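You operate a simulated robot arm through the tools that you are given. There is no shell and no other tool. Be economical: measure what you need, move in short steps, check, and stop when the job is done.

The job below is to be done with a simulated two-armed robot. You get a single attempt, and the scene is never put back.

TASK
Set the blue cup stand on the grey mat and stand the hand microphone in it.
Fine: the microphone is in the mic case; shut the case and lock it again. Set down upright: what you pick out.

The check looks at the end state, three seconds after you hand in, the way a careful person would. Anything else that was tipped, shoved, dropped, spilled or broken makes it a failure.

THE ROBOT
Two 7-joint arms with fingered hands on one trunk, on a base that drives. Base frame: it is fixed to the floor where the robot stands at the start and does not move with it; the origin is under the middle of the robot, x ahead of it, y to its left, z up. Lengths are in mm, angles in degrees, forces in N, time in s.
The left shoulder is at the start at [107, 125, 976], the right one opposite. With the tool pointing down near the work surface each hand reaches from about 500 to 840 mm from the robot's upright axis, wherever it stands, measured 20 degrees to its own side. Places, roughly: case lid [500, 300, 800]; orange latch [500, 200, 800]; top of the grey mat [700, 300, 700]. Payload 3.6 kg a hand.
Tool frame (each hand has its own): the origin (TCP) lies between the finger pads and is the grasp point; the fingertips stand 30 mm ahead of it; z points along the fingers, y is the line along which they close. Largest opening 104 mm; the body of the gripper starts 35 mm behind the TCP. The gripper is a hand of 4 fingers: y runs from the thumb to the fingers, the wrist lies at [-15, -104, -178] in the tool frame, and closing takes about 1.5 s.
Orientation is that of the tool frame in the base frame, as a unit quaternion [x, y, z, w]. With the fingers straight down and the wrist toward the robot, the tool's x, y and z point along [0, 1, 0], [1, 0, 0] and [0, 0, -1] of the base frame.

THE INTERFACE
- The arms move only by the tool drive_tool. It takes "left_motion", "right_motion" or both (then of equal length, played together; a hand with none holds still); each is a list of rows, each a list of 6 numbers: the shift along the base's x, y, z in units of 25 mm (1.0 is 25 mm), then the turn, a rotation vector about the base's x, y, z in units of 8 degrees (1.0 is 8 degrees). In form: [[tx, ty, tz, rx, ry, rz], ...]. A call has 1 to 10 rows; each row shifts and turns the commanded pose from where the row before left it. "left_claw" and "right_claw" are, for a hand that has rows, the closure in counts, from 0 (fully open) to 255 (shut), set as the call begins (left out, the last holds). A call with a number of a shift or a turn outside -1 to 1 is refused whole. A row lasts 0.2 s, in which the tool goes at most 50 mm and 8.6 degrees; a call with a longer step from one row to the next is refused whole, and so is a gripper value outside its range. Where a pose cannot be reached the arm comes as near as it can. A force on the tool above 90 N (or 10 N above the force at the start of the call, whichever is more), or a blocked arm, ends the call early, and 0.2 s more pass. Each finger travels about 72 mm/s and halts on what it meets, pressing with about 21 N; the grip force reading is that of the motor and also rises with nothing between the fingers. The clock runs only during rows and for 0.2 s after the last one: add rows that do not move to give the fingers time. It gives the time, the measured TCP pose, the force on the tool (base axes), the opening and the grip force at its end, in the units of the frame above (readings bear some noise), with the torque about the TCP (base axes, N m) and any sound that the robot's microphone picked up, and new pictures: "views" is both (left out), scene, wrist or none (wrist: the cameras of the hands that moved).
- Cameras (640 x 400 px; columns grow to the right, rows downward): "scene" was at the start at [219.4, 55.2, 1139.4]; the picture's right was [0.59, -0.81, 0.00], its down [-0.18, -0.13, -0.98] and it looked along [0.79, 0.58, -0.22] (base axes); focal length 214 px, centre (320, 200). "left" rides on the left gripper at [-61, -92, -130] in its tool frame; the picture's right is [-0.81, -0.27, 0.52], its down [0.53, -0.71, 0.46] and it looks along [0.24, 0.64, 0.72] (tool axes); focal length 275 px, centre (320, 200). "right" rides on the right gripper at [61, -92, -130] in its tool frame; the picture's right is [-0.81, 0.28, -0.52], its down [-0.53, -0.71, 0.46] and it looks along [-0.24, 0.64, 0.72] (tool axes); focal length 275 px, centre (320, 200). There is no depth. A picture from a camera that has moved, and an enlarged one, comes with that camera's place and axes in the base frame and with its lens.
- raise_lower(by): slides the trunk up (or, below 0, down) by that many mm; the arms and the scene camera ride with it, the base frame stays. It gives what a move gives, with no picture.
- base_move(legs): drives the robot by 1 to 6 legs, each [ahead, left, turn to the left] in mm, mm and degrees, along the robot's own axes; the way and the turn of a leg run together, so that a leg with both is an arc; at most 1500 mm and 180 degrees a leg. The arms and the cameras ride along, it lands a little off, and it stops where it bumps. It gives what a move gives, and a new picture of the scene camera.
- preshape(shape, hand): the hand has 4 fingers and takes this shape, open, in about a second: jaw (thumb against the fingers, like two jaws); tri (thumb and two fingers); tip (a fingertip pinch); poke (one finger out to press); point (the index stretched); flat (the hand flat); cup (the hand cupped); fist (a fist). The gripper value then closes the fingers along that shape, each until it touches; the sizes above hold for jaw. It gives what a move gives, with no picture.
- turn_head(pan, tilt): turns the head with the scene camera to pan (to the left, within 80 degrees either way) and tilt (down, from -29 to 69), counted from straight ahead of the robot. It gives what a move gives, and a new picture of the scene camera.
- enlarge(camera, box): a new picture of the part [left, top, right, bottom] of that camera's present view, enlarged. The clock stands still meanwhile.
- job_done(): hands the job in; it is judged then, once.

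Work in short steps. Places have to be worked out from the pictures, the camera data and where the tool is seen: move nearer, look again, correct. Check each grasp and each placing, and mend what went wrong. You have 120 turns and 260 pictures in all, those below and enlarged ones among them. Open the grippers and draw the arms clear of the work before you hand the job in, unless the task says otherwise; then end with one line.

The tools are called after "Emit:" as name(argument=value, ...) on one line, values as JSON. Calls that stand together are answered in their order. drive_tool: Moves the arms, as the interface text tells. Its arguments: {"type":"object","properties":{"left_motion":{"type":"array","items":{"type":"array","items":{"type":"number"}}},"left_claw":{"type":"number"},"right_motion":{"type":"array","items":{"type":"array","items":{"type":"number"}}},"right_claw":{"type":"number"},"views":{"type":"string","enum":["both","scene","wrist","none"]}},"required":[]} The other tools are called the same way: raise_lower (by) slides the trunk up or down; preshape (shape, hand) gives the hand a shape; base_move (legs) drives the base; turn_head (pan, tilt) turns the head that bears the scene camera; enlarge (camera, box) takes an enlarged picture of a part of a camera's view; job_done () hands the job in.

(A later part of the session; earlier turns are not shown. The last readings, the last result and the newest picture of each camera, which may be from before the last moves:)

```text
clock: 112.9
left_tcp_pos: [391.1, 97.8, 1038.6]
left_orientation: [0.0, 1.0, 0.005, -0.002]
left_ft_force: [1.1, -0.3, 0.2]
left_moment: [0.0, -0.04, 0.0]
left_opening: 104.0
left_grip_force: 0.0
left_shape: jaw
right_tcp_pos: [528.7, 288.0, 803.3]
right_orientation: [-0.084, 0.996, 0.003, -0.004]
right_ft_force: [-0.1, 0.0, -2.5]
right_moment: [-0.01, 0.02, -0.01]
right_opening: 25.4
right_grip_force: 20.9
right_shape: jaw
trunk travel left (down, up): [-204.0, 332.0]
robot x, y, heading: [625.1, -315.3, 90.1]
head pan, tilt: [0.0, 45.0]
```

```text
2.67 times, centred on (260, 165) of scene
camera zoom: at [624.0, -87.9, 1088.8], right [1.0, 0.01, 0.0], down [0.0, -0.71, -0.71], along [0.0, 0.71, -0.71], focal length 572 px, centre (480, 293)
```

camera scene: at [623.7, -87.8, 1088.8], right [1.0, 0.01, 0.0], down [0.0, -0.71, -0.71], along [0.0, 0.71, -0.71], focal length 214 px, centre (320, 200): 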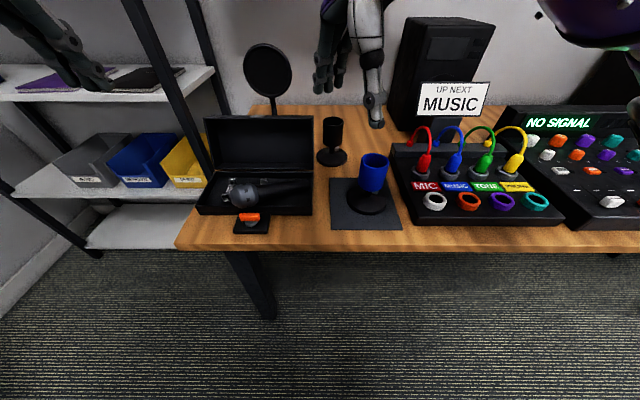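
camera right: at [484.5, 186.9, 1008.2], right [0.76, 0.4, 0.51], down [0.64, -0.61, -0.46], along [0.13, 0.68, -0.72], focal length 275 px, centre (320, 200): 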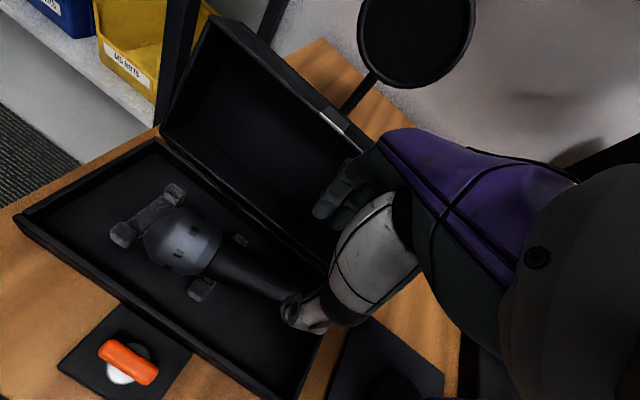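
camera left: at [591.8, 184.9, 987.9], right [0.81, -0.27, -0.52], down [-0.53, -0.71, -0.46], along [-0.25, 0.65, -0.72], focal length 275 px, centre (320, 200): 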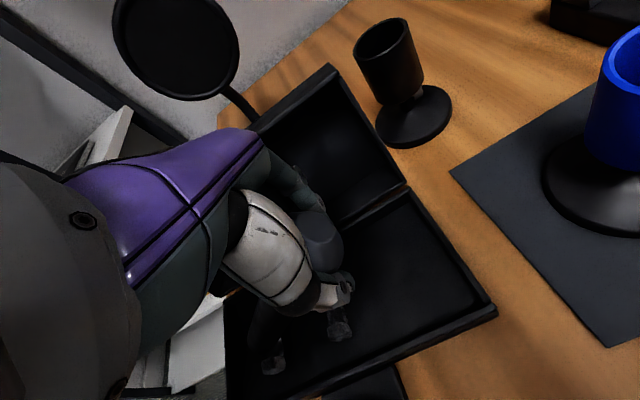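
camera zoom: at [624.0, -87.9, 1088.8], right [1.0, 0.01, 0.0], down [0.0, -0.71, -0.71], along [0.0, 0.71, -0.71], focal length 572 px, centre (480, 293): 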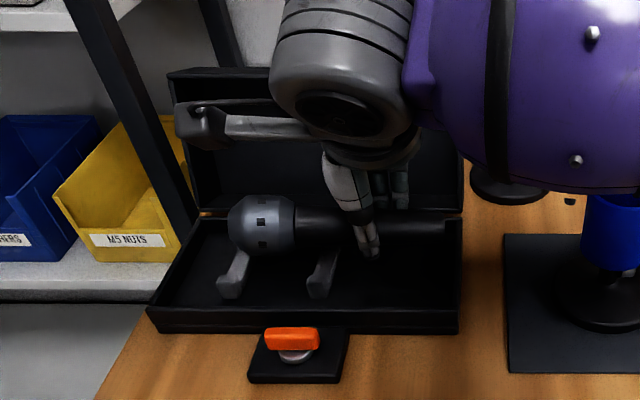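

It holds level and steady (2.5 N). I lift it to about z 980.

Emit:
drive_tool(right_motion=[[0, 0, 0.6, 0, 0, 0], [0, 0, 0.8, 0, 0, 0], [0, 0, 0.8, 0, 0, 0], [0, 0, 0.8, 0, 0, 0], [0, 0, 0.8, 0, 0, 0], [0, 0, 0.8, 0, 0, 0], [0, 0, 0.8, 0, 0, 0], [0, 0, 0.8, 0, 0, 0], [0, 0, 0.8, 0, 0, 0], [0, 0, 0, 0, 0, 0]], views="scene")

```text
clock: 115.1
left_tcp_pos: [391.7, 97.2, 1039.2]
left_orientation: [0.0, 1.0, 0.006, -0.002]
left_ft_force: [0.5, 0.4, 0.1]
left_moment: [-0.02, 0.02, 0.0]
left_opening: 103.6
left_grip_force: 0.0
left_shape: jaw
right_tcp_pos: [527.0, 288.4, 976.7]
right_orientation: [-0.084, 0.996, 0.002, -0.003]
right_ft_force: [0.4, 0.0, -3.0]
right_moment: [0.0, -0.02, 0.01]
right_opening: 25.3
right_grip_force: 21.3
right_shape: jaw
trunk travel left (down, up): [-204.0, 332.0]
robot x, y, heading: [625.9, -308.9, 90.1]
head pan, tilt: [0.0, 45.0]
camera scene: at [624.1, -87.8, 1088.8], right [1.0, 0.01, 0.0], down [0.0, -0.71, -0.71], along [0.0, 0.71, -0.71], focal length 214 px, centre (320, 200)
```

scene: 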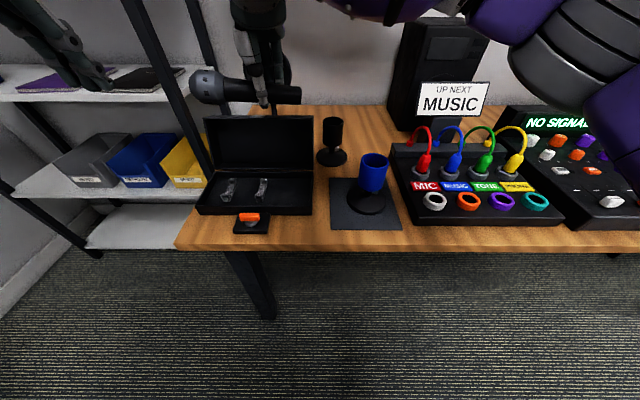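

Held well. I now turn it 80° about the finger axis, head up, while drifting toward the stand.

Emit:
drive_tool(right_motion=[[0.4, 0, 0.2, -0.165, 0.98, 0], [0.4, 0, 0.2, -0.165, 0.98, 0], [0.4, 0, 0.2, -0.165, 0.98, 0], [0.4, 0, 0.2, -0.165, 0.98, 0], [0.4, 0, 0.1, -0.165, 0.98, 0], [0.4, 0, 0, -0.165, 0.98, 0], [0.4, 0, 0, -0.165, 0.98, 0], [0.4, 0, 0, -0.165, 0.98, 0], [0.4, 0, 0, -0.165, 0.98, 0], [0.4, 0, 0, -0.165, 0.98, 0]], views="both")

```text
clock: 117.3
left_tcp_pos: [391.4, 97.5, 1038.1]
left_orientation: [-0.001, 1.0, 0.005, -0.001]
left_ft_force: [-0.3, -0.4, -0.2]
left_moment: [0.01, 0.04, -0.05]
left_opening: 103.6
left_grip_force: 0.0
left_shape: jaw
right_tcp_pos: [629.9, 288.1, 1000.3]
right_orientation: [-0.061, 0.764, -0.053, -0.641]
right_ft_force: [0.3, 0.4, -2.5]
right_moment: [0.02, -0.06, 0.0]
right_opening: 24.9
right_grip_force: 20.8
right_shape: jaw
trunk travel left (down, up): [-204.0, 332.0]
robot x, y, heading: [622.9, -313.7, 90.3]
head pan, tilt: [0.0, 45.0]
camera scene: at [624.2, -87.8, 1088.8], right [1.0, 0.01, 0.0], down [0.0, -0.71, -0.71], along [0.0, 0.71, -0.71], focal length 214 px, centre (320, 200)
camera right: at [761.2, 216.3, 1082.7], right [0.6, 0.37, -0.71], down [-0.24, -0.76, -0.6], along [-0.77, 0.53, -0.37], focal length 275 px, centre (320, 200)
```

scene: 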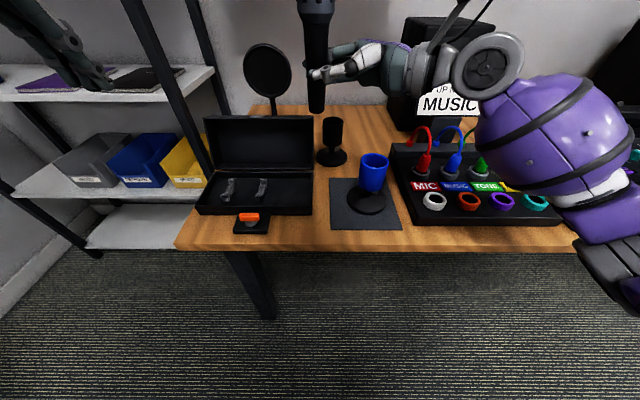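
right: 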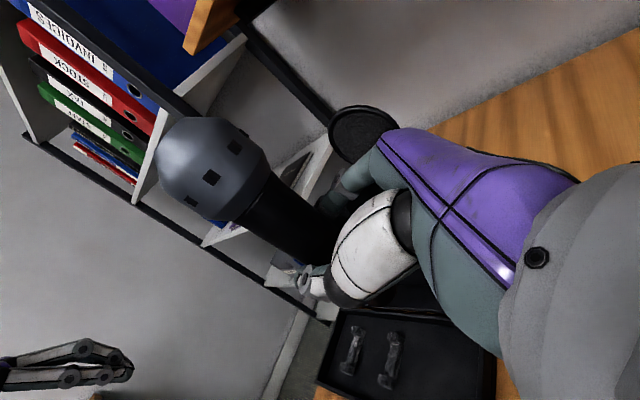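

The mic hangs vertical, head up; its tail is at about (617,288,932). I carry it over the cup (729,263), lowering until the tail is just above the rim.

Emit:
drive_tool(right_motion=[[0.7, -0.16, 0, 0, 0, 0], [0.8, -0.18, 0, 0, 0, 0], [0.8, -0.18, -0.2, 0, 0, 0], [0.8, -0.18, -0.4, 0, 0, 0], [0.8, -0.18, -0.5, 0, 0, 0], [0.58, -0.12, -0.5, 0, 0, 0], [0, 0, -0.4, 0, 0, 0], [0, 0, 0, 0, 0, 0]], views="both")

Emit:
enlarge(camera="scene", box=[320, 60, 440, 230])

Emit:
enlarge(camera="left", box=[440, 0, 640, 200])

```text
clock: 119.1
left_tcp_pos: [391.9, 96.6, 1038.8]
left_orientation: [0.0, 1.0, 0.005, -0.001]
left_ft_force: [0.6, -0.2, -0.9]
left_moment: [0.02, 0.0, 0.02]
left_opening: 103.6
left_grip_force: 0.0
left_shape: jaw
right_tcp_pos: [742.4, 262.3, 950.9]
right_orientation: [-0.061, 0.765, -0.051, -0.64]
right_ft_force: [-0.2, 0.2, -3.4]
right_moment: [-0.01, -0.06, -0.02]
right_opening: 25.1
right_grip_force: 21.0
right_shape: jaw
trunk travel left (down, up): [-204.0, 332.0]
robot x, y, heading: [622.3, -310.9, 90.4]
head pan, tilt: [0.0, 45.0]
camera scene: at [624.1, -87.9, 1088.8], right [1.0, 0.01, 0.0], down [0.0, -0.71, -0.71], along [0.0, 0.71, -0.71], focal length 214 px, centre (320, 200)
camera right: at [873.2, 191.0, 1032.8], right [0.6, 0.38, -0.71], down [-0.24, -0.76, -0.6], along [-0.76, 0.53, -0.37], focal length 275 px, centre (320, 200)
```

scene: 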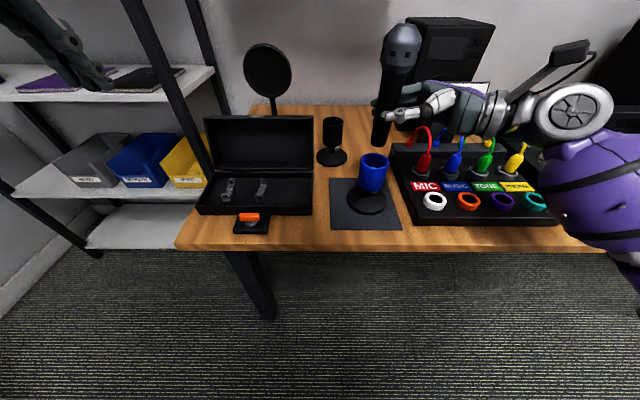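
right: 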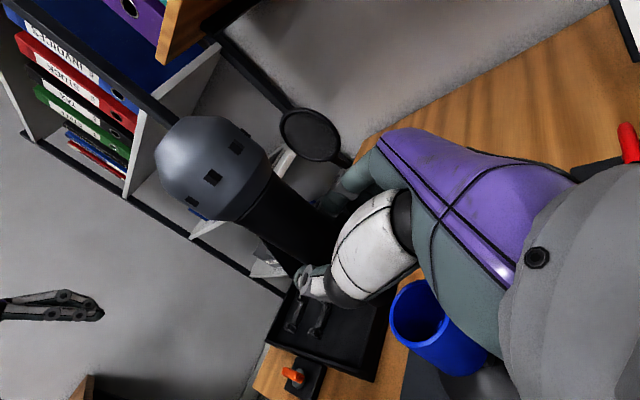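

```text
2.35 times, centred on (380, 145) of scene
camera zoom: at [624.1, -87.9, 1088.8], right [1.0, 0.01, 0.0], down [0.0, -0.71, -0.71], along [0.0, 0.71, -0.71], focal length 505 px, centre (179, 329)
```

zoom: 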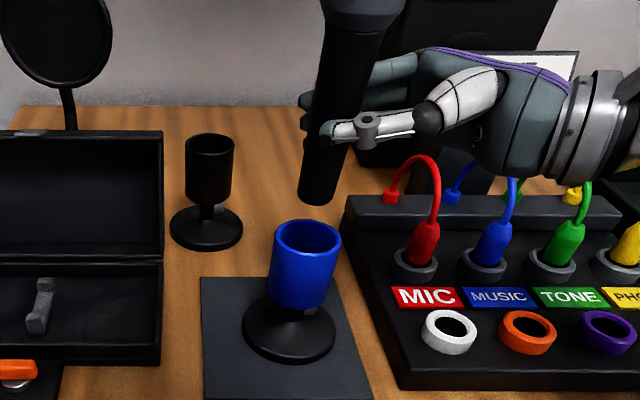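

```text
2.00 times, centred on (540, 100) of left
camera zoom: at [451.9, 3.5, 1168.1], right [0.81, -0.27, -0.52], down [-0.53, -0.71, -0.46], along [-0.25, 0.65, -0.72], focal length 551 px, centre (-120, 400)
```

zoom: 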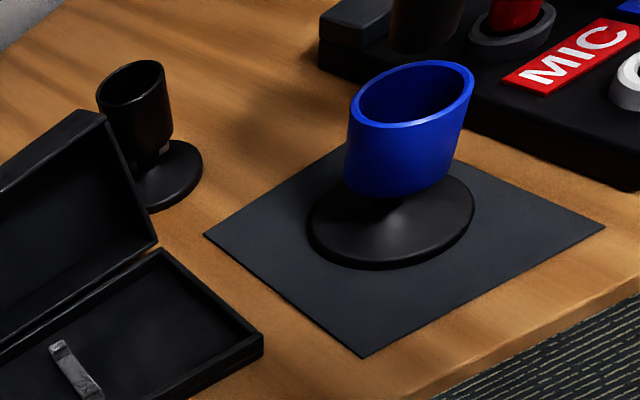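

The tail is just above the rim; the two cameras disagree by about 1 cm on the offset. I zoom in further from the left camera and scene.

Emit:
enlarge(camera="left", box=[540, 0, 640, 90])

Emit:
enlarge(camera="scene", box=[345, 100, 415, 220])

```text
4.44 times, centred on (590, 45) of left
camera zoom: at [451.9, 3.5, 1168.1], right [0.81, -0.27, -0.52], down [-0.53, -0.71, -0.46], along [-0.25, 0.65, -0.72], focal length 1224 px, centre (-880, 889)
```

zoom: 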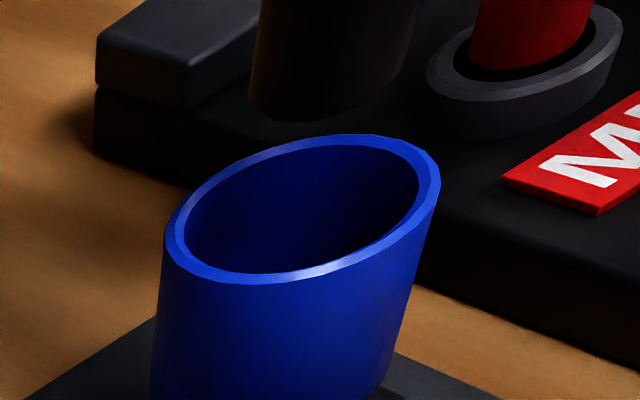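

```text
3.33 times, centred on (380, 160) of scene
camera zoom: at [624.1, -87.9, 1088.8], right [1.0, 0.01, 0.0], down [0.0, -0.71, -0.71], along [0.0, 0.71, -0.71], focal length 715 px, centre (120, 333)
```

zoom: 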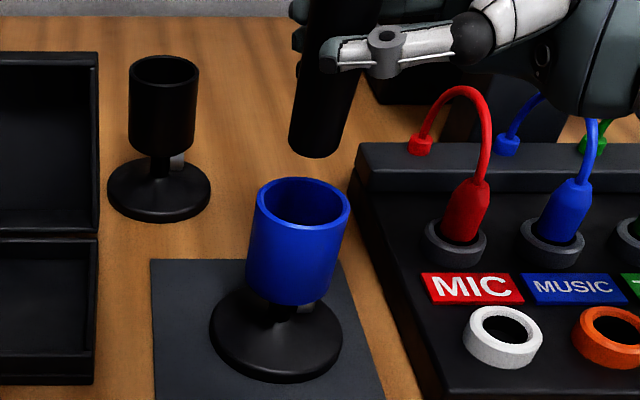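

Careful stereo puts the tail at (726,261,888), right over the cup centre (727,261). I lower 60 mm and check.

Emit:
drive_tool(right_motion=[[0, 0, -0.5, 0, 0, 0], [0, 0, -0.5, 0, 0, 0], [0, 0, -0.5, 0, 0, 0], [0, 0, -0.5, 0, 0, 0], [0, 0, -0.4, 0, 0, 0], [0, 0, 0, 0, 0, 0]], views="none")

Emit:
enlarge(camera="left", box=[520, 0, 640, 110])

Emit:
enlarge(camera="scene", box=[330, 80, 430, 220])

```text
clock: 120.5
left_tcp_pos: [391.7, 98.7, 1038.7]
left_orientation: [0.0, 1.0, 0.005, -0.002]
left_ft_force: [-0.6, 0.5, 0.0]
left_moment: [-0.01, 0.0, 0.02]
left_opening: 103.6
left_grip_force: 0.0
left_shape: jaw
right_tcp_pos: [740.8, 263.6, 890.6]
right_orientation: [-0.061, 0.764, -0.052, -0.64]
right_ft_force: [-0.5, -0.7, -3.5]
right_moment: [0.0, -0.04, 0.02]
right_opening: 25.0
right_grip_force: 20.6
right_shape: jaw
trunk travel left (down, up): [-204.0, 332.0]
robot x, y, heading: [625.6, -313.9, 90.4]
head pan, tilt: [0.0, 45.0]
```

```text
3.64 times, centred on (580, 55) of left
camera zoom: at [451.9, 3.5, 1168.1], right [0.81, -0.27, -0.52], down [-0.53, -0.71, -0.46], along [-0.25, 0.65, -0.72], focal length 1001 px, centre (-626, 727)
```

zoom: 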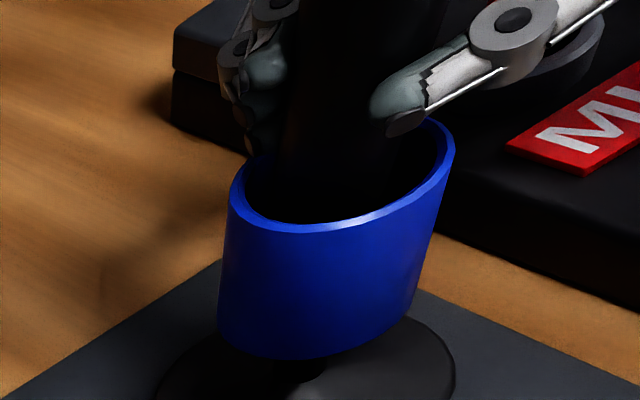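

```text
2.86 times, centred on (380, 150) of scene
camera zoom: at [624.1, -87.9, 1088.8], right [1.0, 0.01, 0.0], down [0.0, -0.71, -0.71], along [0.0, 0.71, -0.71], focal length 613 px, centre (149, 343)
```

zoom: 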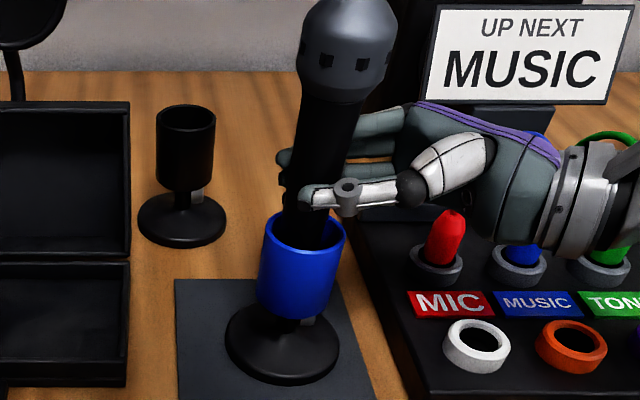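

The tail is inside the cup without contact, fingers just above the rim. I lower another 10 mm.

Emit:
drive_tool(right_motion=[[0, 0, -0.2, 0, 0, 0], [0, 0, -0.2, 0, 0, 0], [0, 0, 0, 0, 0, 0]], views="none")

Emit:
enlarge(camera="left", box=[520, 0, 640, 110])

```text
clock: 121.3
left_tcp_pos: [391.1, 96.2, 1038.9]
left_orientation: [0.0, 1.0, 0.005, -0.002]
left_ft_force: [0.6, -0.3, -0.1]
left_moment: [0.01, 0.03, 0.03]
left_opening: 103.6
left_grip_force: 0.0
left_shape: jaw
right_tcp_pos: [741.0, 261.9, 881.1]
right_orientation: [-0.062, 0.764, -0.051, -0.64]
right_ft_force: [0.3, 0.3, -1.5]
right_moment: [0.05, -0.01, 0.01]
right_opening: 24.9
right_grip_force: 21.2
right_shape: jaw
trunk travel left (down, up): [-204.0, 332.0]
robot x, y, heading: [624.1, -312.8, 90.5]
head pan, tilt: [0.0, 45.0]
```

```text
3.64 times, centred on (580, 55) of left
camera zoom: at [451.9, 3.5, 1168.1], right [0.81, -0.27, -0.52], down [-0.53, -0.71, -0.46], along [-0.25, 0.65, -0.72], focal length 1001 px, centre (-626, 727)
```

zoom: 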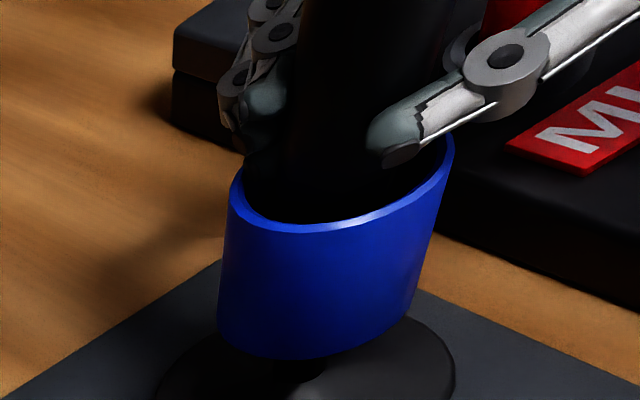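

Slight support now (load down to 1.5 N). I loosen the grip gradually so the mic slides down into the cup.

Emit:
drive_tool(right_motion=[[0, 0, 0, 0, 0, 0], [0, 0, 0, 0, 0, 0], [0, 0, 0, 0, 0, 0]], right_claw=180, views="none")

Emit:
enlarge(camera="scene", box=[330, 60, 430, 220])

Emit:
enlarge(camera="right", box=[0, 0, 640, 400])

```text
clock: 122.1
left_tcp_pos: [390.8, 97.1, 1038.8]
left_orientation: [0.0, 1.0, 0.005, -0.001]
left_ft_force: [-0.2, 0.1, 0.3]
left_moment: [-0.03, -0.01, 0.01]
left_opening: 103.6
left_grip_force: 0.1
left_shape: jaw
right_tcp_pos: [739.9, 263.4, 880.5]
right_orientation: [-0.062, 0.764, -0.051, -0.64]
right_ft_force: [0.9, 0.6, 1.5]
right_moment: [0.07, 0.0, 0.0]
right_opening: 30.5
right_grip_force: 0.1
right_shape: jaw
trunk travel left (down, up): [-204.0, 332.0]
robot x, y, heading: [624.9, -313.4, 90.2]
head pan, tilt: [0.0, 45.0]
```

```text
2.50 times, centred on (380, 140) of scene
camera zoom: at [624.0, -88.2, 1088.9], right [1.0, 0.01, 0.0], down [0.0, -0.71, -0.71], along [0.0, 0.71, -0.71], focal length 536 px, centre (170, 350)
```

zoom: 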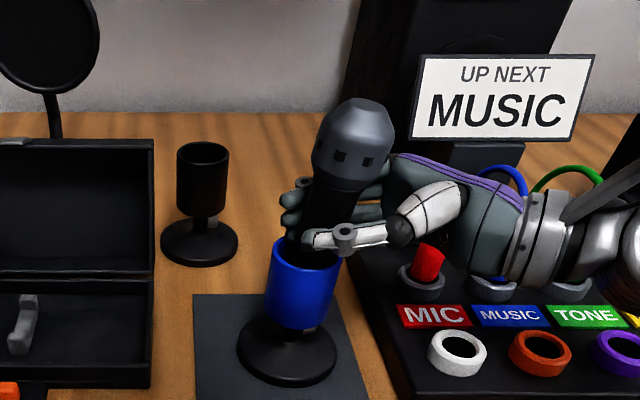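

```text
1.00 times, centred on (320, 200) of right (not enlarged: the box is as wide or as high as the picture)
camera zoom: at [871.8, 191.5, 963.1], right [0.6, 0.38, -0.71], down [-0.24, -0.76, -0.6], along [-0.77, 0.53, -0.37], focal length 275 px, centre (320, 200)
```

zoom: 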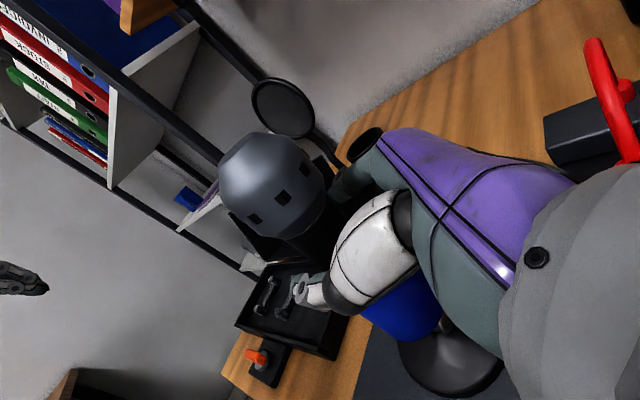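

The mic has slid down and sits in the cup. I open the hand fully, then withdraw straight back (+x).

Emit:
drive_tool(right_motion=[[0, 0, 0, 0, 0, 0], [0, 0, 0, 0, 0, 0], [0, 0, 0, 0, 0, 0], [0, 0, 0, 0, 0, 0], [0, 0, 0, 0, 0, 0]], right_claw=0, views="none")

Emit:
enlarge(camera="scene", box=[330, 60, 430, 220])

Emit:
enlarge(camera="left", box=[500, 0, 640, 130])

```text
clock: 123.3
left_tcp_pos: [390.7, 97.7, 1038.8]
left_orientation: [0.0, 1.0, 0.005, -0.002]
left_ft_force: [-0.4, 1.2, 0.1]
left_moment: [0.01, 0.02, 0.02]
left_opening: 104.0
left_grip_force: 0.1
left_shape: jaw
right_tcp_pos: [740.5, 262.3, 880.0]
right_orientation: [-0.061, 0.764, -0.051, -0.64]
right_ft_force: [0.5, 0.7, 0.6]
right_moment: [-0.02, 0.0, 0.01]
right_opening: 103.6
right_grip_force: 0.1
right_shape: jaw
trunk travel left (down, up): [-204.0, 332.0]
robot x, y, heading: [625.8, -309.4, 90.1]
head pan, tilt: [0.0, 45.0]
```

```text
2.50 times, centred on (380, 140) of scene
camera zoom: at [624.1, -88.1, 1088.9], right [1.0, 0.01, 0.0], down [0.0, -0.71, -0.71], along [0.0, 0.71, -0.71], focal length 536 px, centre (170, 350)
```

zoom: 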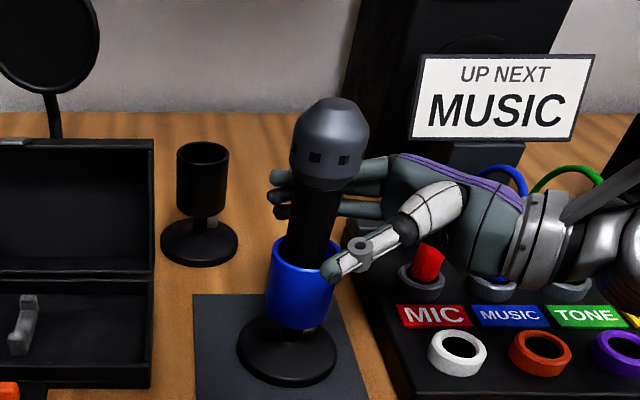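

```text
3.08 times, centred on (570, 65) of left
camera zoom: at [451.8, 3.4, 1168.1], right [0.81, -0.27, -0.52], down [-0.53, -0.71, -0.46], along [-0.25, 0.65, -0.72], focal length 847 px, centre (-449, 615)
```

zoom: 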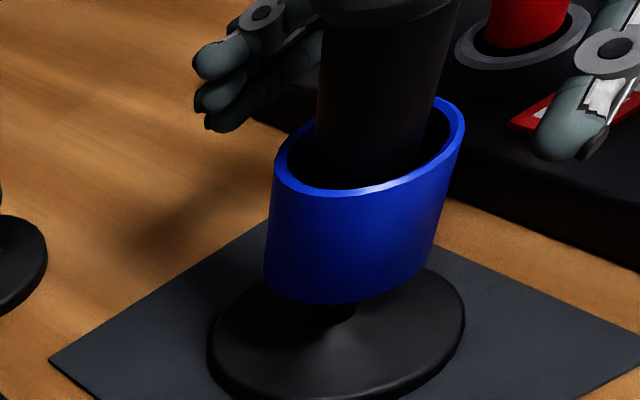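

The mic stands in the cup with the hand wide open around it. I retreat along +x, then up.

Emit:
drive_tool(right_motion=[[0.6, 0, 0, 0, 0, 0], [0.8, 0, 0, 0, 0, 0], [0.8, 0, 0.1, 0, 0, 0], [0.8, 0, 0.3, 0, 0, 0], [0.8, -0.2, 0.8, 0, 0, 0], [0.3, -0.5, 1, 0, 0, 0], [0, -0.5, 1, 0, 0, 0], [0, -0.8, 1, 0, 0, 0], [0, -0.8, 0.3, 0, 0, 0]], views="scene")

Emit:
enlarge(camera="scene", box=[180, 60, 440, 250])

```text
clock: 125.3
left_tcp_pos: [391.3, 96.8, 1038.4]
left_orientation: [0.0, 1.0, 0.005, -0.002]
left_ft_force: [-0.7, -0.3, 0.0]
left_moment: [0.01, 0.0, 0.01]
left_opening: 103.4
left_grip_force: 0.0
left_shape: jaw
right_tcp_pos: [843.8, 191.9, 992.7]
right_orientation: [-0.062, 0.765, -0.051, -0.639]
right_ft_force: [-0.1, 0.6, -0.1]
right_moment: [0.03, 0.02, -0.04]
right_opening: 103.6
right_grip_force: 0.0
right_shape: jaw
trunk travel left (down, up): [-204.0, 332.0]
robot x, y, heading: [625.9, -310.8, 90.2]
head pan, tilt: [0.0, 45.0]
camera scene: at [624.1, -88.3, 1088.9], right [1.0, 0.01, 0.0], down [0.0, -0.71, -0.71], along [0.0, 0.71, -0.71], focal length 214 px, centre (320, 200)
```

scene: 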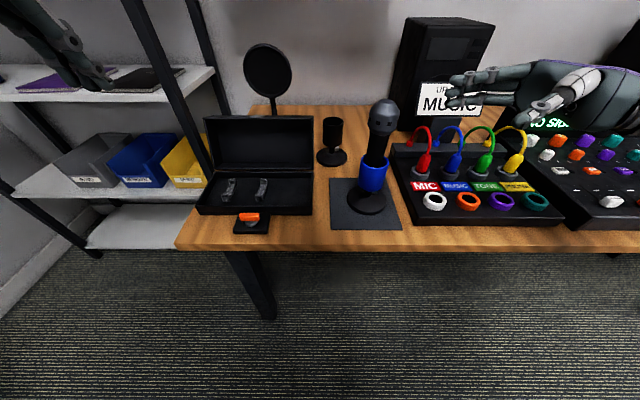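

```text
2.11 times, centred on (310, 155) of scene
camera zoom: at [624.1, -88.3, 1088.9], right [1.0, 0.01, 0.0], down [0.0, -0.71, -0.71], along [0.0, 0.71, -0.71], focal length 452 px, centre (341, 295)
```

zoom: 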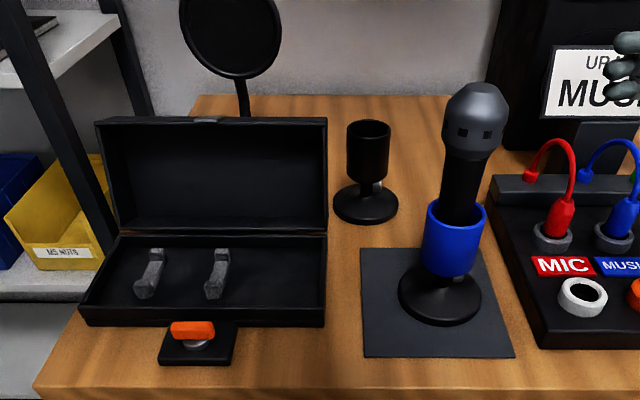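

The microphone stands upright in the blue cup on the mat. Next, closing: the right hand will pull the lid forward from behind while the left grips the handle and lowers it. First I turn the right hand fingers-down again, rising to about z 1045.

Emit:
drive_tool(right_motion=[[0, 0, 0.2, 0.165, -0.98, 0], [0, 0, 0.2, 0.165, -0.98, 0], [0, 0, 0.2, 0.165, -0.98, 0], [0, 0, 0.3, 0.165, -0.98, 0], [0, 0, 0.3, 0.165, -0.98, 0], [0, 0, 0.3, 0.165, -0.98, 0], [0, 0, 0.2, 0.165, -0.98, 0], [0, 0, 0.2, 0.165, -0.98, 0], [0, 0, 0.2, 0.165, -0.98, 0], [0, 0, 0, 0.165, -0.98, 0]], right_claw=255, views="none")

Emit:
drive_tool(right_motion=[[0, 0.8, 0, 0, 0, -0.6], [0, 0.8, 0, 0, 0, -0.6], [-0.6, 0.8, 0, 0, 0, 0], [-1, 0.8, 0, 0, 0, 0], [-1, 0.8, 0, 0, 0, 0], [-1, 0.8, 0, 0, 0, 0], [-1, 0.8, 0, 0, 0, 0], [-1, 0.8, 0, 0, 0, 0], [-1, 0.8, 0, 0, 0, 0], [-1, 0.8, 0, 0, 0, 0]], views="scene")

```text
clock: 127.5
left_tcp_pos: [391.2, 98.1, 1038.2]
left_orientation: [0.0, 1.0, 0.005, -0.001]
left_ft_force: [-0.4, -0.3, -1.1]
left_moment: [0.02, -0.06, -0.01]
left_opening: 103.7
left_grip_force: 0.1
left_shape: jaw
right_tcp_pos: [844.5, 192.1, 1046.7]
right_orientation: [-0.082, 0.997, 0.003, -0.002]
right_ft_force: [-0.1, -0.5, 0.5]
right_moment: [-0.06, -0.02, -0.02]
right_opening: 0.1
right_grip_force: 20.8
right_shape: jaw
trunk travel left (down, up): [-204.0, 332.0]
robot x, y, heading: [628.3, -314.5, 90.3]
head pan, tilt: [0.0, 45.0]
```

```text
clock: 129.7
left_tcp_pos: [391.9, 98.1, 1038.5]
left_orientation: [-0.001, 1.0, 0.005, -0.001]
left_ft_force: [0.7, 0.5, 0.0]
left_moment: [0.02, -0.02, 0.01]
left_opening: 103.9
left_grip_force: 0.0
left_shape: jaw
right_tcp_pos: [651.7, 392.3, 1045.5]
right_orientation: [0.002, 1.0, 0.004, -0.002]
right_ft_force: [-1.4, -0.1, -0.5]
right_moment: [0.03, -0.02, -0.01]
right_opening: 0.1
right_grip_force: 21.3
right_shape: jaw
trunk travel left (down, up): [-204.0, 332.0]
robot x, y, heading: [624.2, -314.9, 90.3]
head pan, tilt: [0.0, 45.0]
camera scene: at [623.4, -88.0, 1088.8], right [1.0, 0.01, 0.0], down [0.0, -0.71, -0.71], along [0.0, 0.71, -0.71], focal length 214 px, centre (320, 200)
```

scene: 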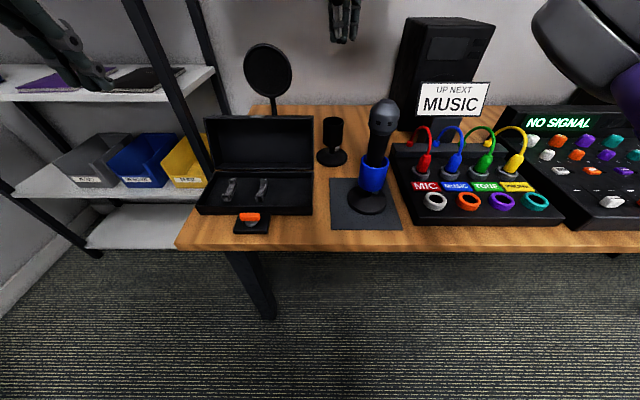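

I bring the right hand beyond the lid at about (575,475), still high, and look down with its camera.

Emit:
drive_tool(right_motion=[[-0.8, 0.8, 0, 0, 0, 0], [-0.8, 0.8, 0, 0, 0, 0], [-0.8, 0.8, -0.3, 0, 0, 0], [-0.7, 0.9, -0.5, 0, 0, 0], [0, 0, -0.6, 0, 0, 0], [0, 0, 0, 0, 0, 0]], views="both")

Emit:
enlarge(camera="left", box=[280, 0, 580, 260])

```text
clock: 131.1
left_tcp_pos: [390.9, 97.1, 1039.3]
left_orientation: [0.0, 1.0, 0.005, -0.002]
left_ft_force: [-1.2, 0.6, 0.2]
left_moment: [-0.03, 0.01, 0.02]
left_opening: 104.0
left_grip_force: 0.2
left_shape: jaw
right_tcp_pos: [596.6, 427.3, 990.8]
right_orientation: [0.001, 1.0, 0.003, -0.004]
right_ft_force: [0.3, -1.7, 0.1]
right_moment: [0.0, 0.0, -0.04]
right_opening: 0.1
right_grip_force: 20.7
right_shape: jaw
right hand out of reach, approached as far as the arm can: row 2, 3, 4
trunk travel left (down, up): [-204.0, 332.0]
robot x, y, heading: [625.9, -316.7, 90.4]
head pan, tilt: [0.0, 45.0]
camera scene: at [623.9, -88.3, 1088.9], right [1.0, 0.01, 0.0], down [0.0, -0.71, -0.71], along [0.0, 0.71, -0.71], focal length 214 px, centre (320, 200)
camera right: at [536.1, 335.4, 1120.4], right [0.81, 0.27, 0.51], down [0.53, -0.71, -0.46], along [0.24, 0.65, -0.72], focal length 275 px, centre (320, 200)
```

scene: 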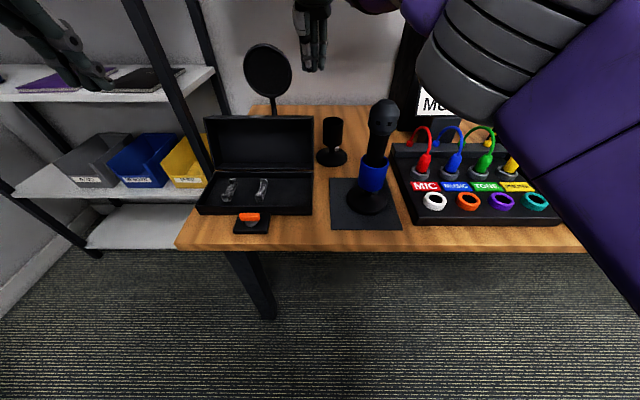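
right: 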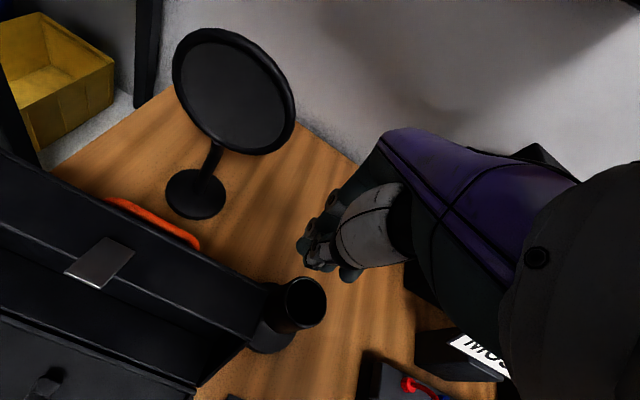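

```text
1.54 times, centred on (430, 130) of left
camera zoom: at [451.7, 3.1, 1168.2], right [0.81, -0.27, -0.52], down [-0.53, -0.71, -0.46], along [-0.25, 0.65, -0.72], focal length 424 px, centre (151, 308)
```

zoom: 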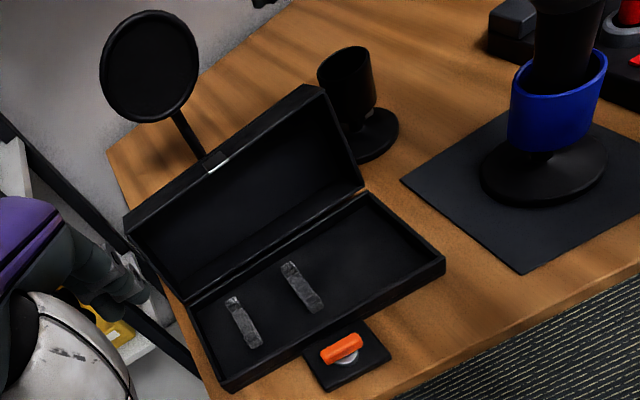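

The right arm is just short. The lid's back top edge is at (606,438,855), its rim at (603,381,873). I drive 70 mm closer; all arms are above everything.

Emit:
base_move(legs=[[70, 0, 0]])

Emit:
drive_tool(right_motion=[[-0.7, -0.6, -0.2, 0, 0, 0], [0, -0.6, -0.4, 0, 0, 0], [0, 0, -1, 0, 0, 0], [0, 0, 0, 0, 0, 0]], views="both")

```text
clock: 132.1
left_tcp_pos: [390.6, 168.6, 1038.9]
left_orientation: [0.001, 1.0, 0.004, -0.002]
left_ft_force: [-0.2, -0.1, 0.4]
left_moment: [-0.02, -0.01, -0.02]
left_opening: 103.7
left_grip_force: 0.1
left_shape: jaw
right_tcp_pos: [596.9, 499.3, 990.1]
right_orientation: [0.0, 1.0, 0.003, -0.004]
right_ft_force: [-0.2, 0.3, -0.2]
right_moment: [-0.01, -0.03, 0.0]
right_opening: 0.0
right_grip_force: 21.4
right_shape: jaw
trunk travel left (down, up): [-204.0, 332.0]
robot x, y, heading: [623.0, -244.8, 90.1]
head pan, tilt: [0.0, 45.0]
camera scene: at [623.7, -16.8, 1088.7], right [1.0, 0.01, 0.0], down [0.0, -0.71, -0.71], along [0.0, 0.71, -0.71], focal length 214 px, centre (320, 200)
```

scene: 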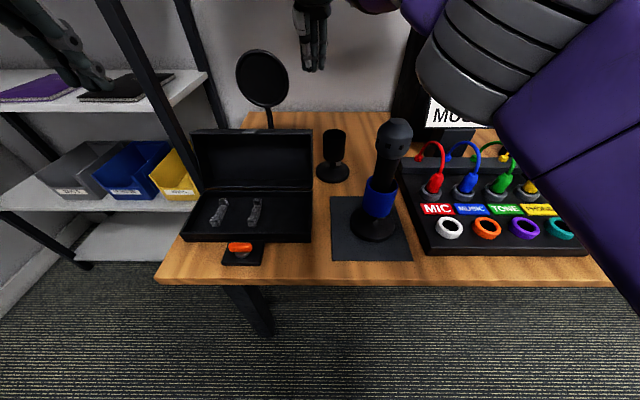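

```text
clock: 133.1
left_tcp_pos: [392.2, 166.6, 1037.2]
left_orientation: [-0.001, 1.0, 0.006, -0.002]
left_ft_force: [-0.4, -0.1, 0.5]
left_moment: [-0.01, 0.01, 0.0]
left_opening: 103.5
left_grip_force: 0.1
left_shape: jaw
right_tcp_pos: [578.0, 468.5, 951.9]
right_orientation: [0.001, 1.0, 0.004, -0.004]
right_ft_force: [0.0, 0.2, 0.1]
right_moment: [-0.02, 0.01, -0.02]
right_opening: 0.1
right_grip_force: 21.0
right_shape: jaw
trunk travel left (down, up): [-204.0, 332.0]
robot x, y, heading: [622.8, -242.3, 90.6]
head pan, tilt: [0.0, 45.0]
camera scene: at [623.7, -17.7, 1088.9], right [1.0, 0.01, 0.0], down [0.0, -0.71, -0.71], along [0.0, 0.71, -0.71], focal length 214 px, centre (320, 200)
camera right: at [518.4, 377.0, 1081.2], right [0.81, 0.27, 0.51], down [0.53, -0.71, -0.46], along [0.24, 0.65, -0.72], focal length 275 px, centre (320, 200)
```

scene: 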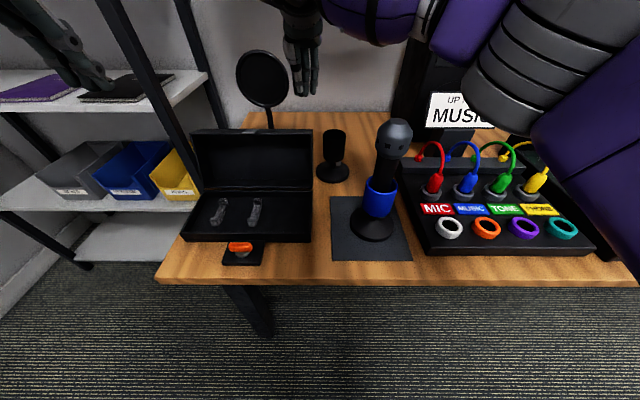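
right: 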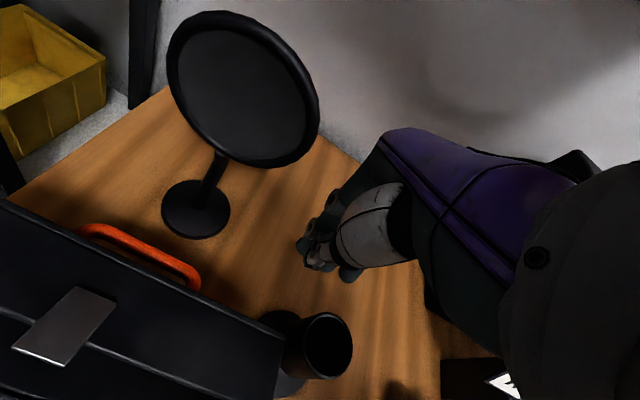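

The hand is behind the lid, clear of the pop filter and black stand. I lower it to z 870.

Emit:
drive_tool(right_motion=[[0, 0, -0.9, 0, 0, 0], [0, 0, -0.9, 0, 0, 0], [0, 0, -0.9, 0, 0, 0], [0, 0, -0.55, 0, 0, 0], [0, 0, 0, 0, 0, 0]], left_motion=[[0.5, 0.8, 0, 0, 0, 0], [0.5, 0.8, 0, 0, 0, 0], [0.5, 0.8, 0, 0, 0, 0], [0.5, 0.8, 0, 0, 0, 0], [0.4, 0.8, 0, 0, 0, 0]], left_claw=150, views="both")

```text
clock: 134.3
left_tcp_pos: [451.2, 266.8, 1037.9]
left_orientation: [0.0, 1.0, 0.004, -0.001]
left_ft_force: [0.5, -0.6, 0.3]
left_moment: [0.01, -0.02, -0.03]
left_opening: 43.2
left_grip_force: 0.0
left_shape: jaw
right_tcp_pos: [577.9, 467.3, 868.2]
right_orientation: [0.001, 1.0, 0.003, -0.003]
right_ft_force: [-0.2, -0.1, -0.7]
right_moment: [0.0, 0.01, -0.01]
right_opening: 0.0
right_grip_force: 21.4
right_shape: jaw
trunk travel left (down, up): [-204.0, 332.0]
robot x, y, heading: [625.8, -244.1, 90.3]
head pan, tilt: [0.0, 45.0]
camera scene: at [623.8, -17.3, 1088.8], right [1.0, 0.01, 0.0], down [0.0, -0.71, -0.71], along [0.0, 0.71, -0.71], focal length 214 px, centre (320, 200)
camera right: at [518.5, 376.5, 998.7], right [0.81, 0.27, 0.51], down [0.53, -0.71, -0.46], along [0.24, 0.65, -0.72], focal length 275 px, centre (320, 200)
camera left: at [512.4, 173.5, 1167.4], right [0.81, -0.27, -0.52], down [-0.53, -0.71, -0.46], along [-0.25, 0.65, -0.72], focal length 275 px, centre (320, 200)
```

scene: 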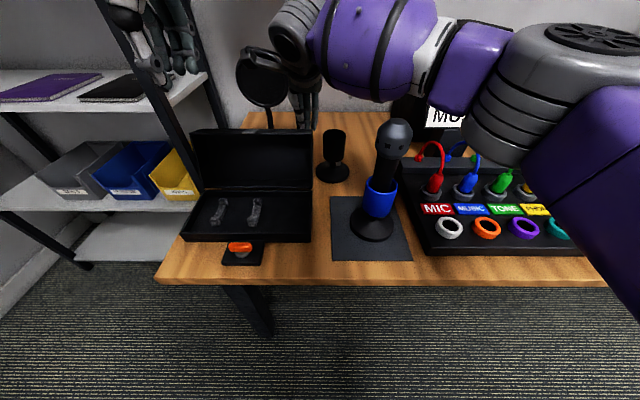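
right: 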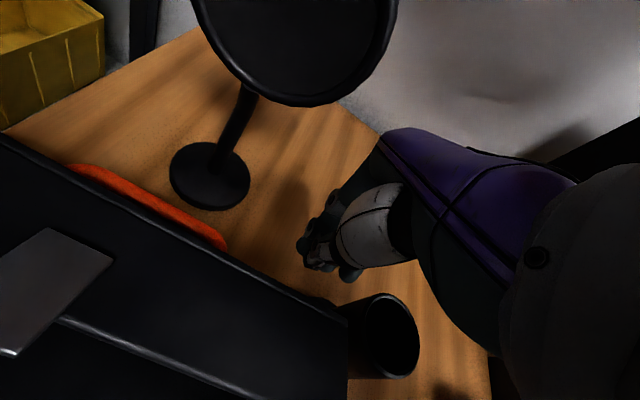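
left: 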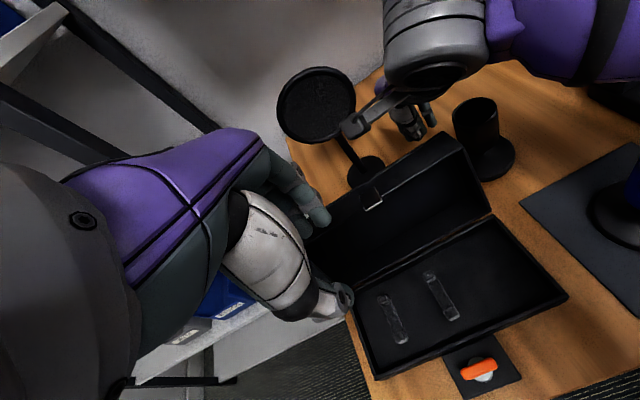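

The two wrist cameras would meet in the middle, so I yaw the right hand +45° in place, which swings its camera and wrist away to the right.

Emit:
drive_tool(right_motion=[[0, 0, 0, 0, 0, 0.9], [0, 0, 0, 0, 0, 0.9], [0, 0, 0, 0, 0, 0.9], [0, 0, 0, 0, 0, 0.9], [0, 0, 0, 0, 0, 0.9], [0, 0, 0, 0, 0, 0.9], [0, 0, 0, 0, 0, 0]], views="none")

Emit:
enlarge(camera="left", box=[240, 0, 560, 260])

Emit:
enlarge(camera="scene", box=[180, 0, 440, 200])

```text
clock: 135.9
left_tcp_pos: [451.4, 266.3, 1037.7]
left_orientation: [0.0, 1.0, 0.005, -0.001]
left_ft_force: [0.5, 0.3, 0.5]
left_moment: [0.02, -0.05, -0.01]
left_opening: 43.4
left_grip_force: 0.0
left_shape: jaw
right_tcp_pos: [578.8, 466.9, 870.0]
right_orientation: [-0.336, 0.942, 0.002, -0.005]
right_ft_force: [0.0, -0.4, -0.4]
right_moment: [0.01, -0.02, -0.03]
right_opening: 0.0
right_grip_force: 20.6
right_shape: jaw
right hand out of reach, approached as far as the arm can: row 6
trunk travel left (down, up): [-204.0, 332.0]
robot x, y, heading: [626.7, -238.8, 90.4]
head pan, tilt: [0.0, 45.0]
```

```text
1.54 times, centred on (400, 130) of left
camera zoom: at [512.1, 172.9, 1167.5], right [0.81, -0.27, -0.52], down [-0.53, -0.71, -0.46], along [-0.25, 0.65, -0.72], focal length 424 px, centre (197, 308)
```

zoom: 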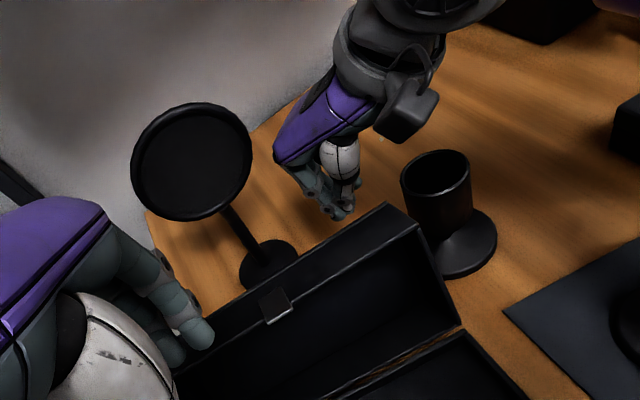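

```text
2.00 times, centred on (310, 100) of scene
camera zoom: at [623.7, -17.5, 1088.9], right [1.0, 0.01, 0.0], down [0.0, -0.71, -0.71], along [0.0, 0.71, -0.71], focal length 429 px, centre (340, 400)
```

zoom: 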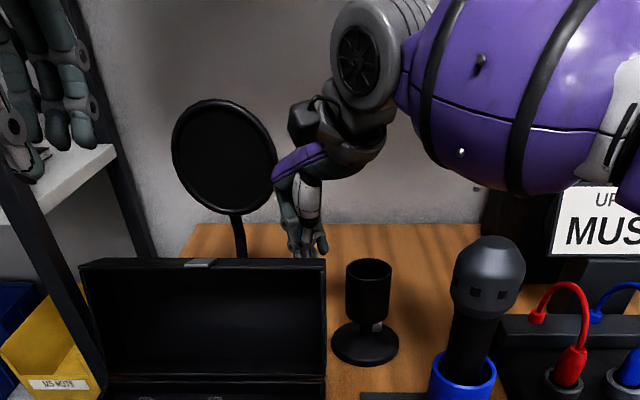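

Good clearance all round. I pull the lid forward slowly by about 70 mm.

Emit:
drive_tool(right_motion=[[0, -0.4, 0.05, 0, 0, 0], [0, -0.4, 0.05, 0, 0, 0], [0, -0.4, 0.05, 0, 0, 0], [0, -0.4, 0.05, 0, 0, 0], [0, -0.4, 0, 0, 0, 0], [0, -0.4, 0, 0, 0, 0], [0, 0, 0, 0, 0, 0]], views="none")

Emit:
enlarge(camera="left", box=[240, 0, 560, 260])

Emit:
enlarge(camera="scene", box=[180, 0, 440, 250])

```text
clock: 137.5
left_tcp_pos: [453.3, 266.9, 1038.3]
left_orientation: [0.0, 1.0, 0.006, -0.003]
left_ft_force: [0.9, -0.3, 0.6]
left_moment: [-0.01, -0.01, -0.02]
left_opening: 43.0
left_grip_force: 0.0
left_shape: jaw
right_tcp_pos: [582.8, 412.8, 885.1]
right_orientation: [-0.332, 0.943, 0.015, -0.006]
right_ft_force: [11.5, 28.4, 49.7]
right_moment: [0.02, 0.04, -0.03]
right_opening: 0.0
right_grip_force: 20.9
right_shape: jaw
trunk travel left (down, up): [-204.0, 332.0]
robot x, y, heading: [627.0, -242.2, 90.1]
head pan, tilt: [0.0, 45.0]
```

```text
1.54 times, centred on (400, 130) of left
camera zoom: at [514.1, 171.9, 1168.4], right [0.81, -0.27, -0.52], down [-0.54, -0.71, -0.46], along [-0.25, 0.65, -0.72], focal length 424 px, centre (197, 308)
```

zoom: 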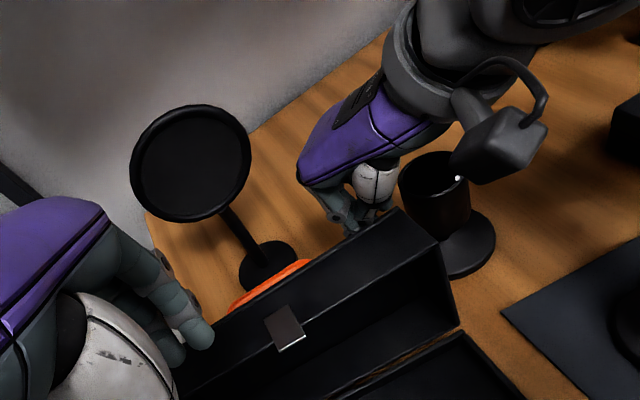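

```text
1.60 times, centred on (310, 125) of scene
camera zoom: at [625.4, -18.5, 1089.3], right [1.0, 0.01, 0.0], down [0.0, -0.71, -0.71], along [0.0, 0.71, -0.71], focal length 343 px, centre (336, 320)
```

zoom: 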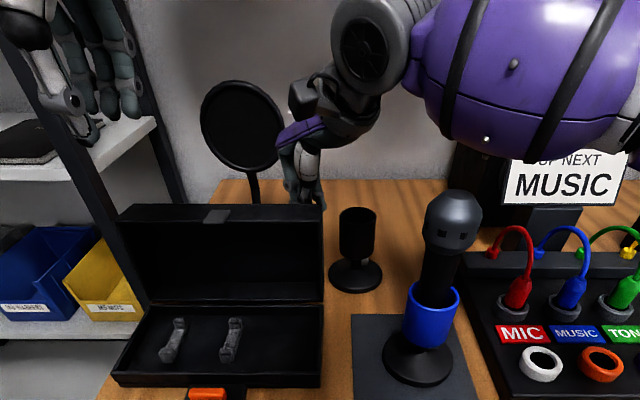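

The lid is near vertical and coming. I continue, easing upward a little.

Emit:
drive_tool(right_motion=[[0, -0.3, 0.3, 0, 0, 0], [0, -0.35, 0.1, 0, 0, 0], [0, -0.35, 0.1, 0, 0, 0], [0, -0.3, 0, 0, 0, 0], [0, 0, 0, 0, 0, 0]], views="none")

Emit:
enlarge(camera="left", box=[240, 0, 560, 260])

Emit:
enlarge(camera="scene", box=[180, 50, 380, 250])

```text
clock: 138.7
left_tcp_pos: [452.4, 266.4, 1038.4]
left_orientation: [0.0, 1.0, 0.005, -0.001]
left_ft_force: [0.5, -0.3, -0.3]
left_moment: [-0.01, 0.0, -0.01]
left_opening: 43.3
left_grip_force: 0.0
left_shape: jaw
right_tcp_pos: [579.2, 375.2, 887.9]
right_orientation: [-0.336, 0.942, 0.002, -0.004]
right_ft_force: [-0.3, 1.9, 0.9]
right_moment: [0.03, 0.02, -0.03]
right_opening: 0.1
right_grip_force: 20.8
right_shape: jaw
trunk travel left (down, up): [-204.0, 332.0]
robot x, y, heading: [625.9, -239.5, 90.4]
head pan, tilt: [0.0, 45.0]
```

```text
1.54 times, centred on (400, 130) of left
camera zoom: at [512.1, 172.9, 1167.5], right [0.81, -0.27, -0.52], down [-0.53, -0.71, -0.46], along [-0.25, 0.65, -0.72], focal length 424 px, centre (197, 308)
```

zoom: 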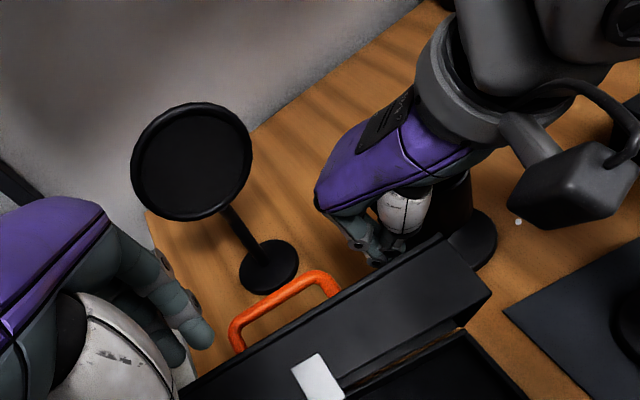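

```text
2.00 times, centred on (280, 150) of scene
camera zoom: at [623.6, -17.4, 1088.8], right [1.0, 0.01, 0.0], down [0.0, -0.71, -0.71], along [0.0, 0.71, -0.71], focal length 429 px, centre (400, 300)
```

zoom: 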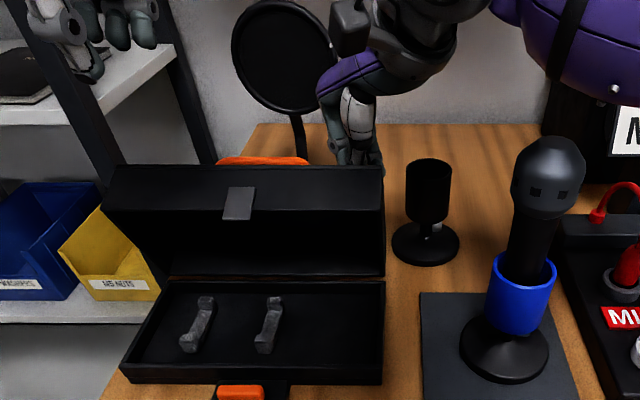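

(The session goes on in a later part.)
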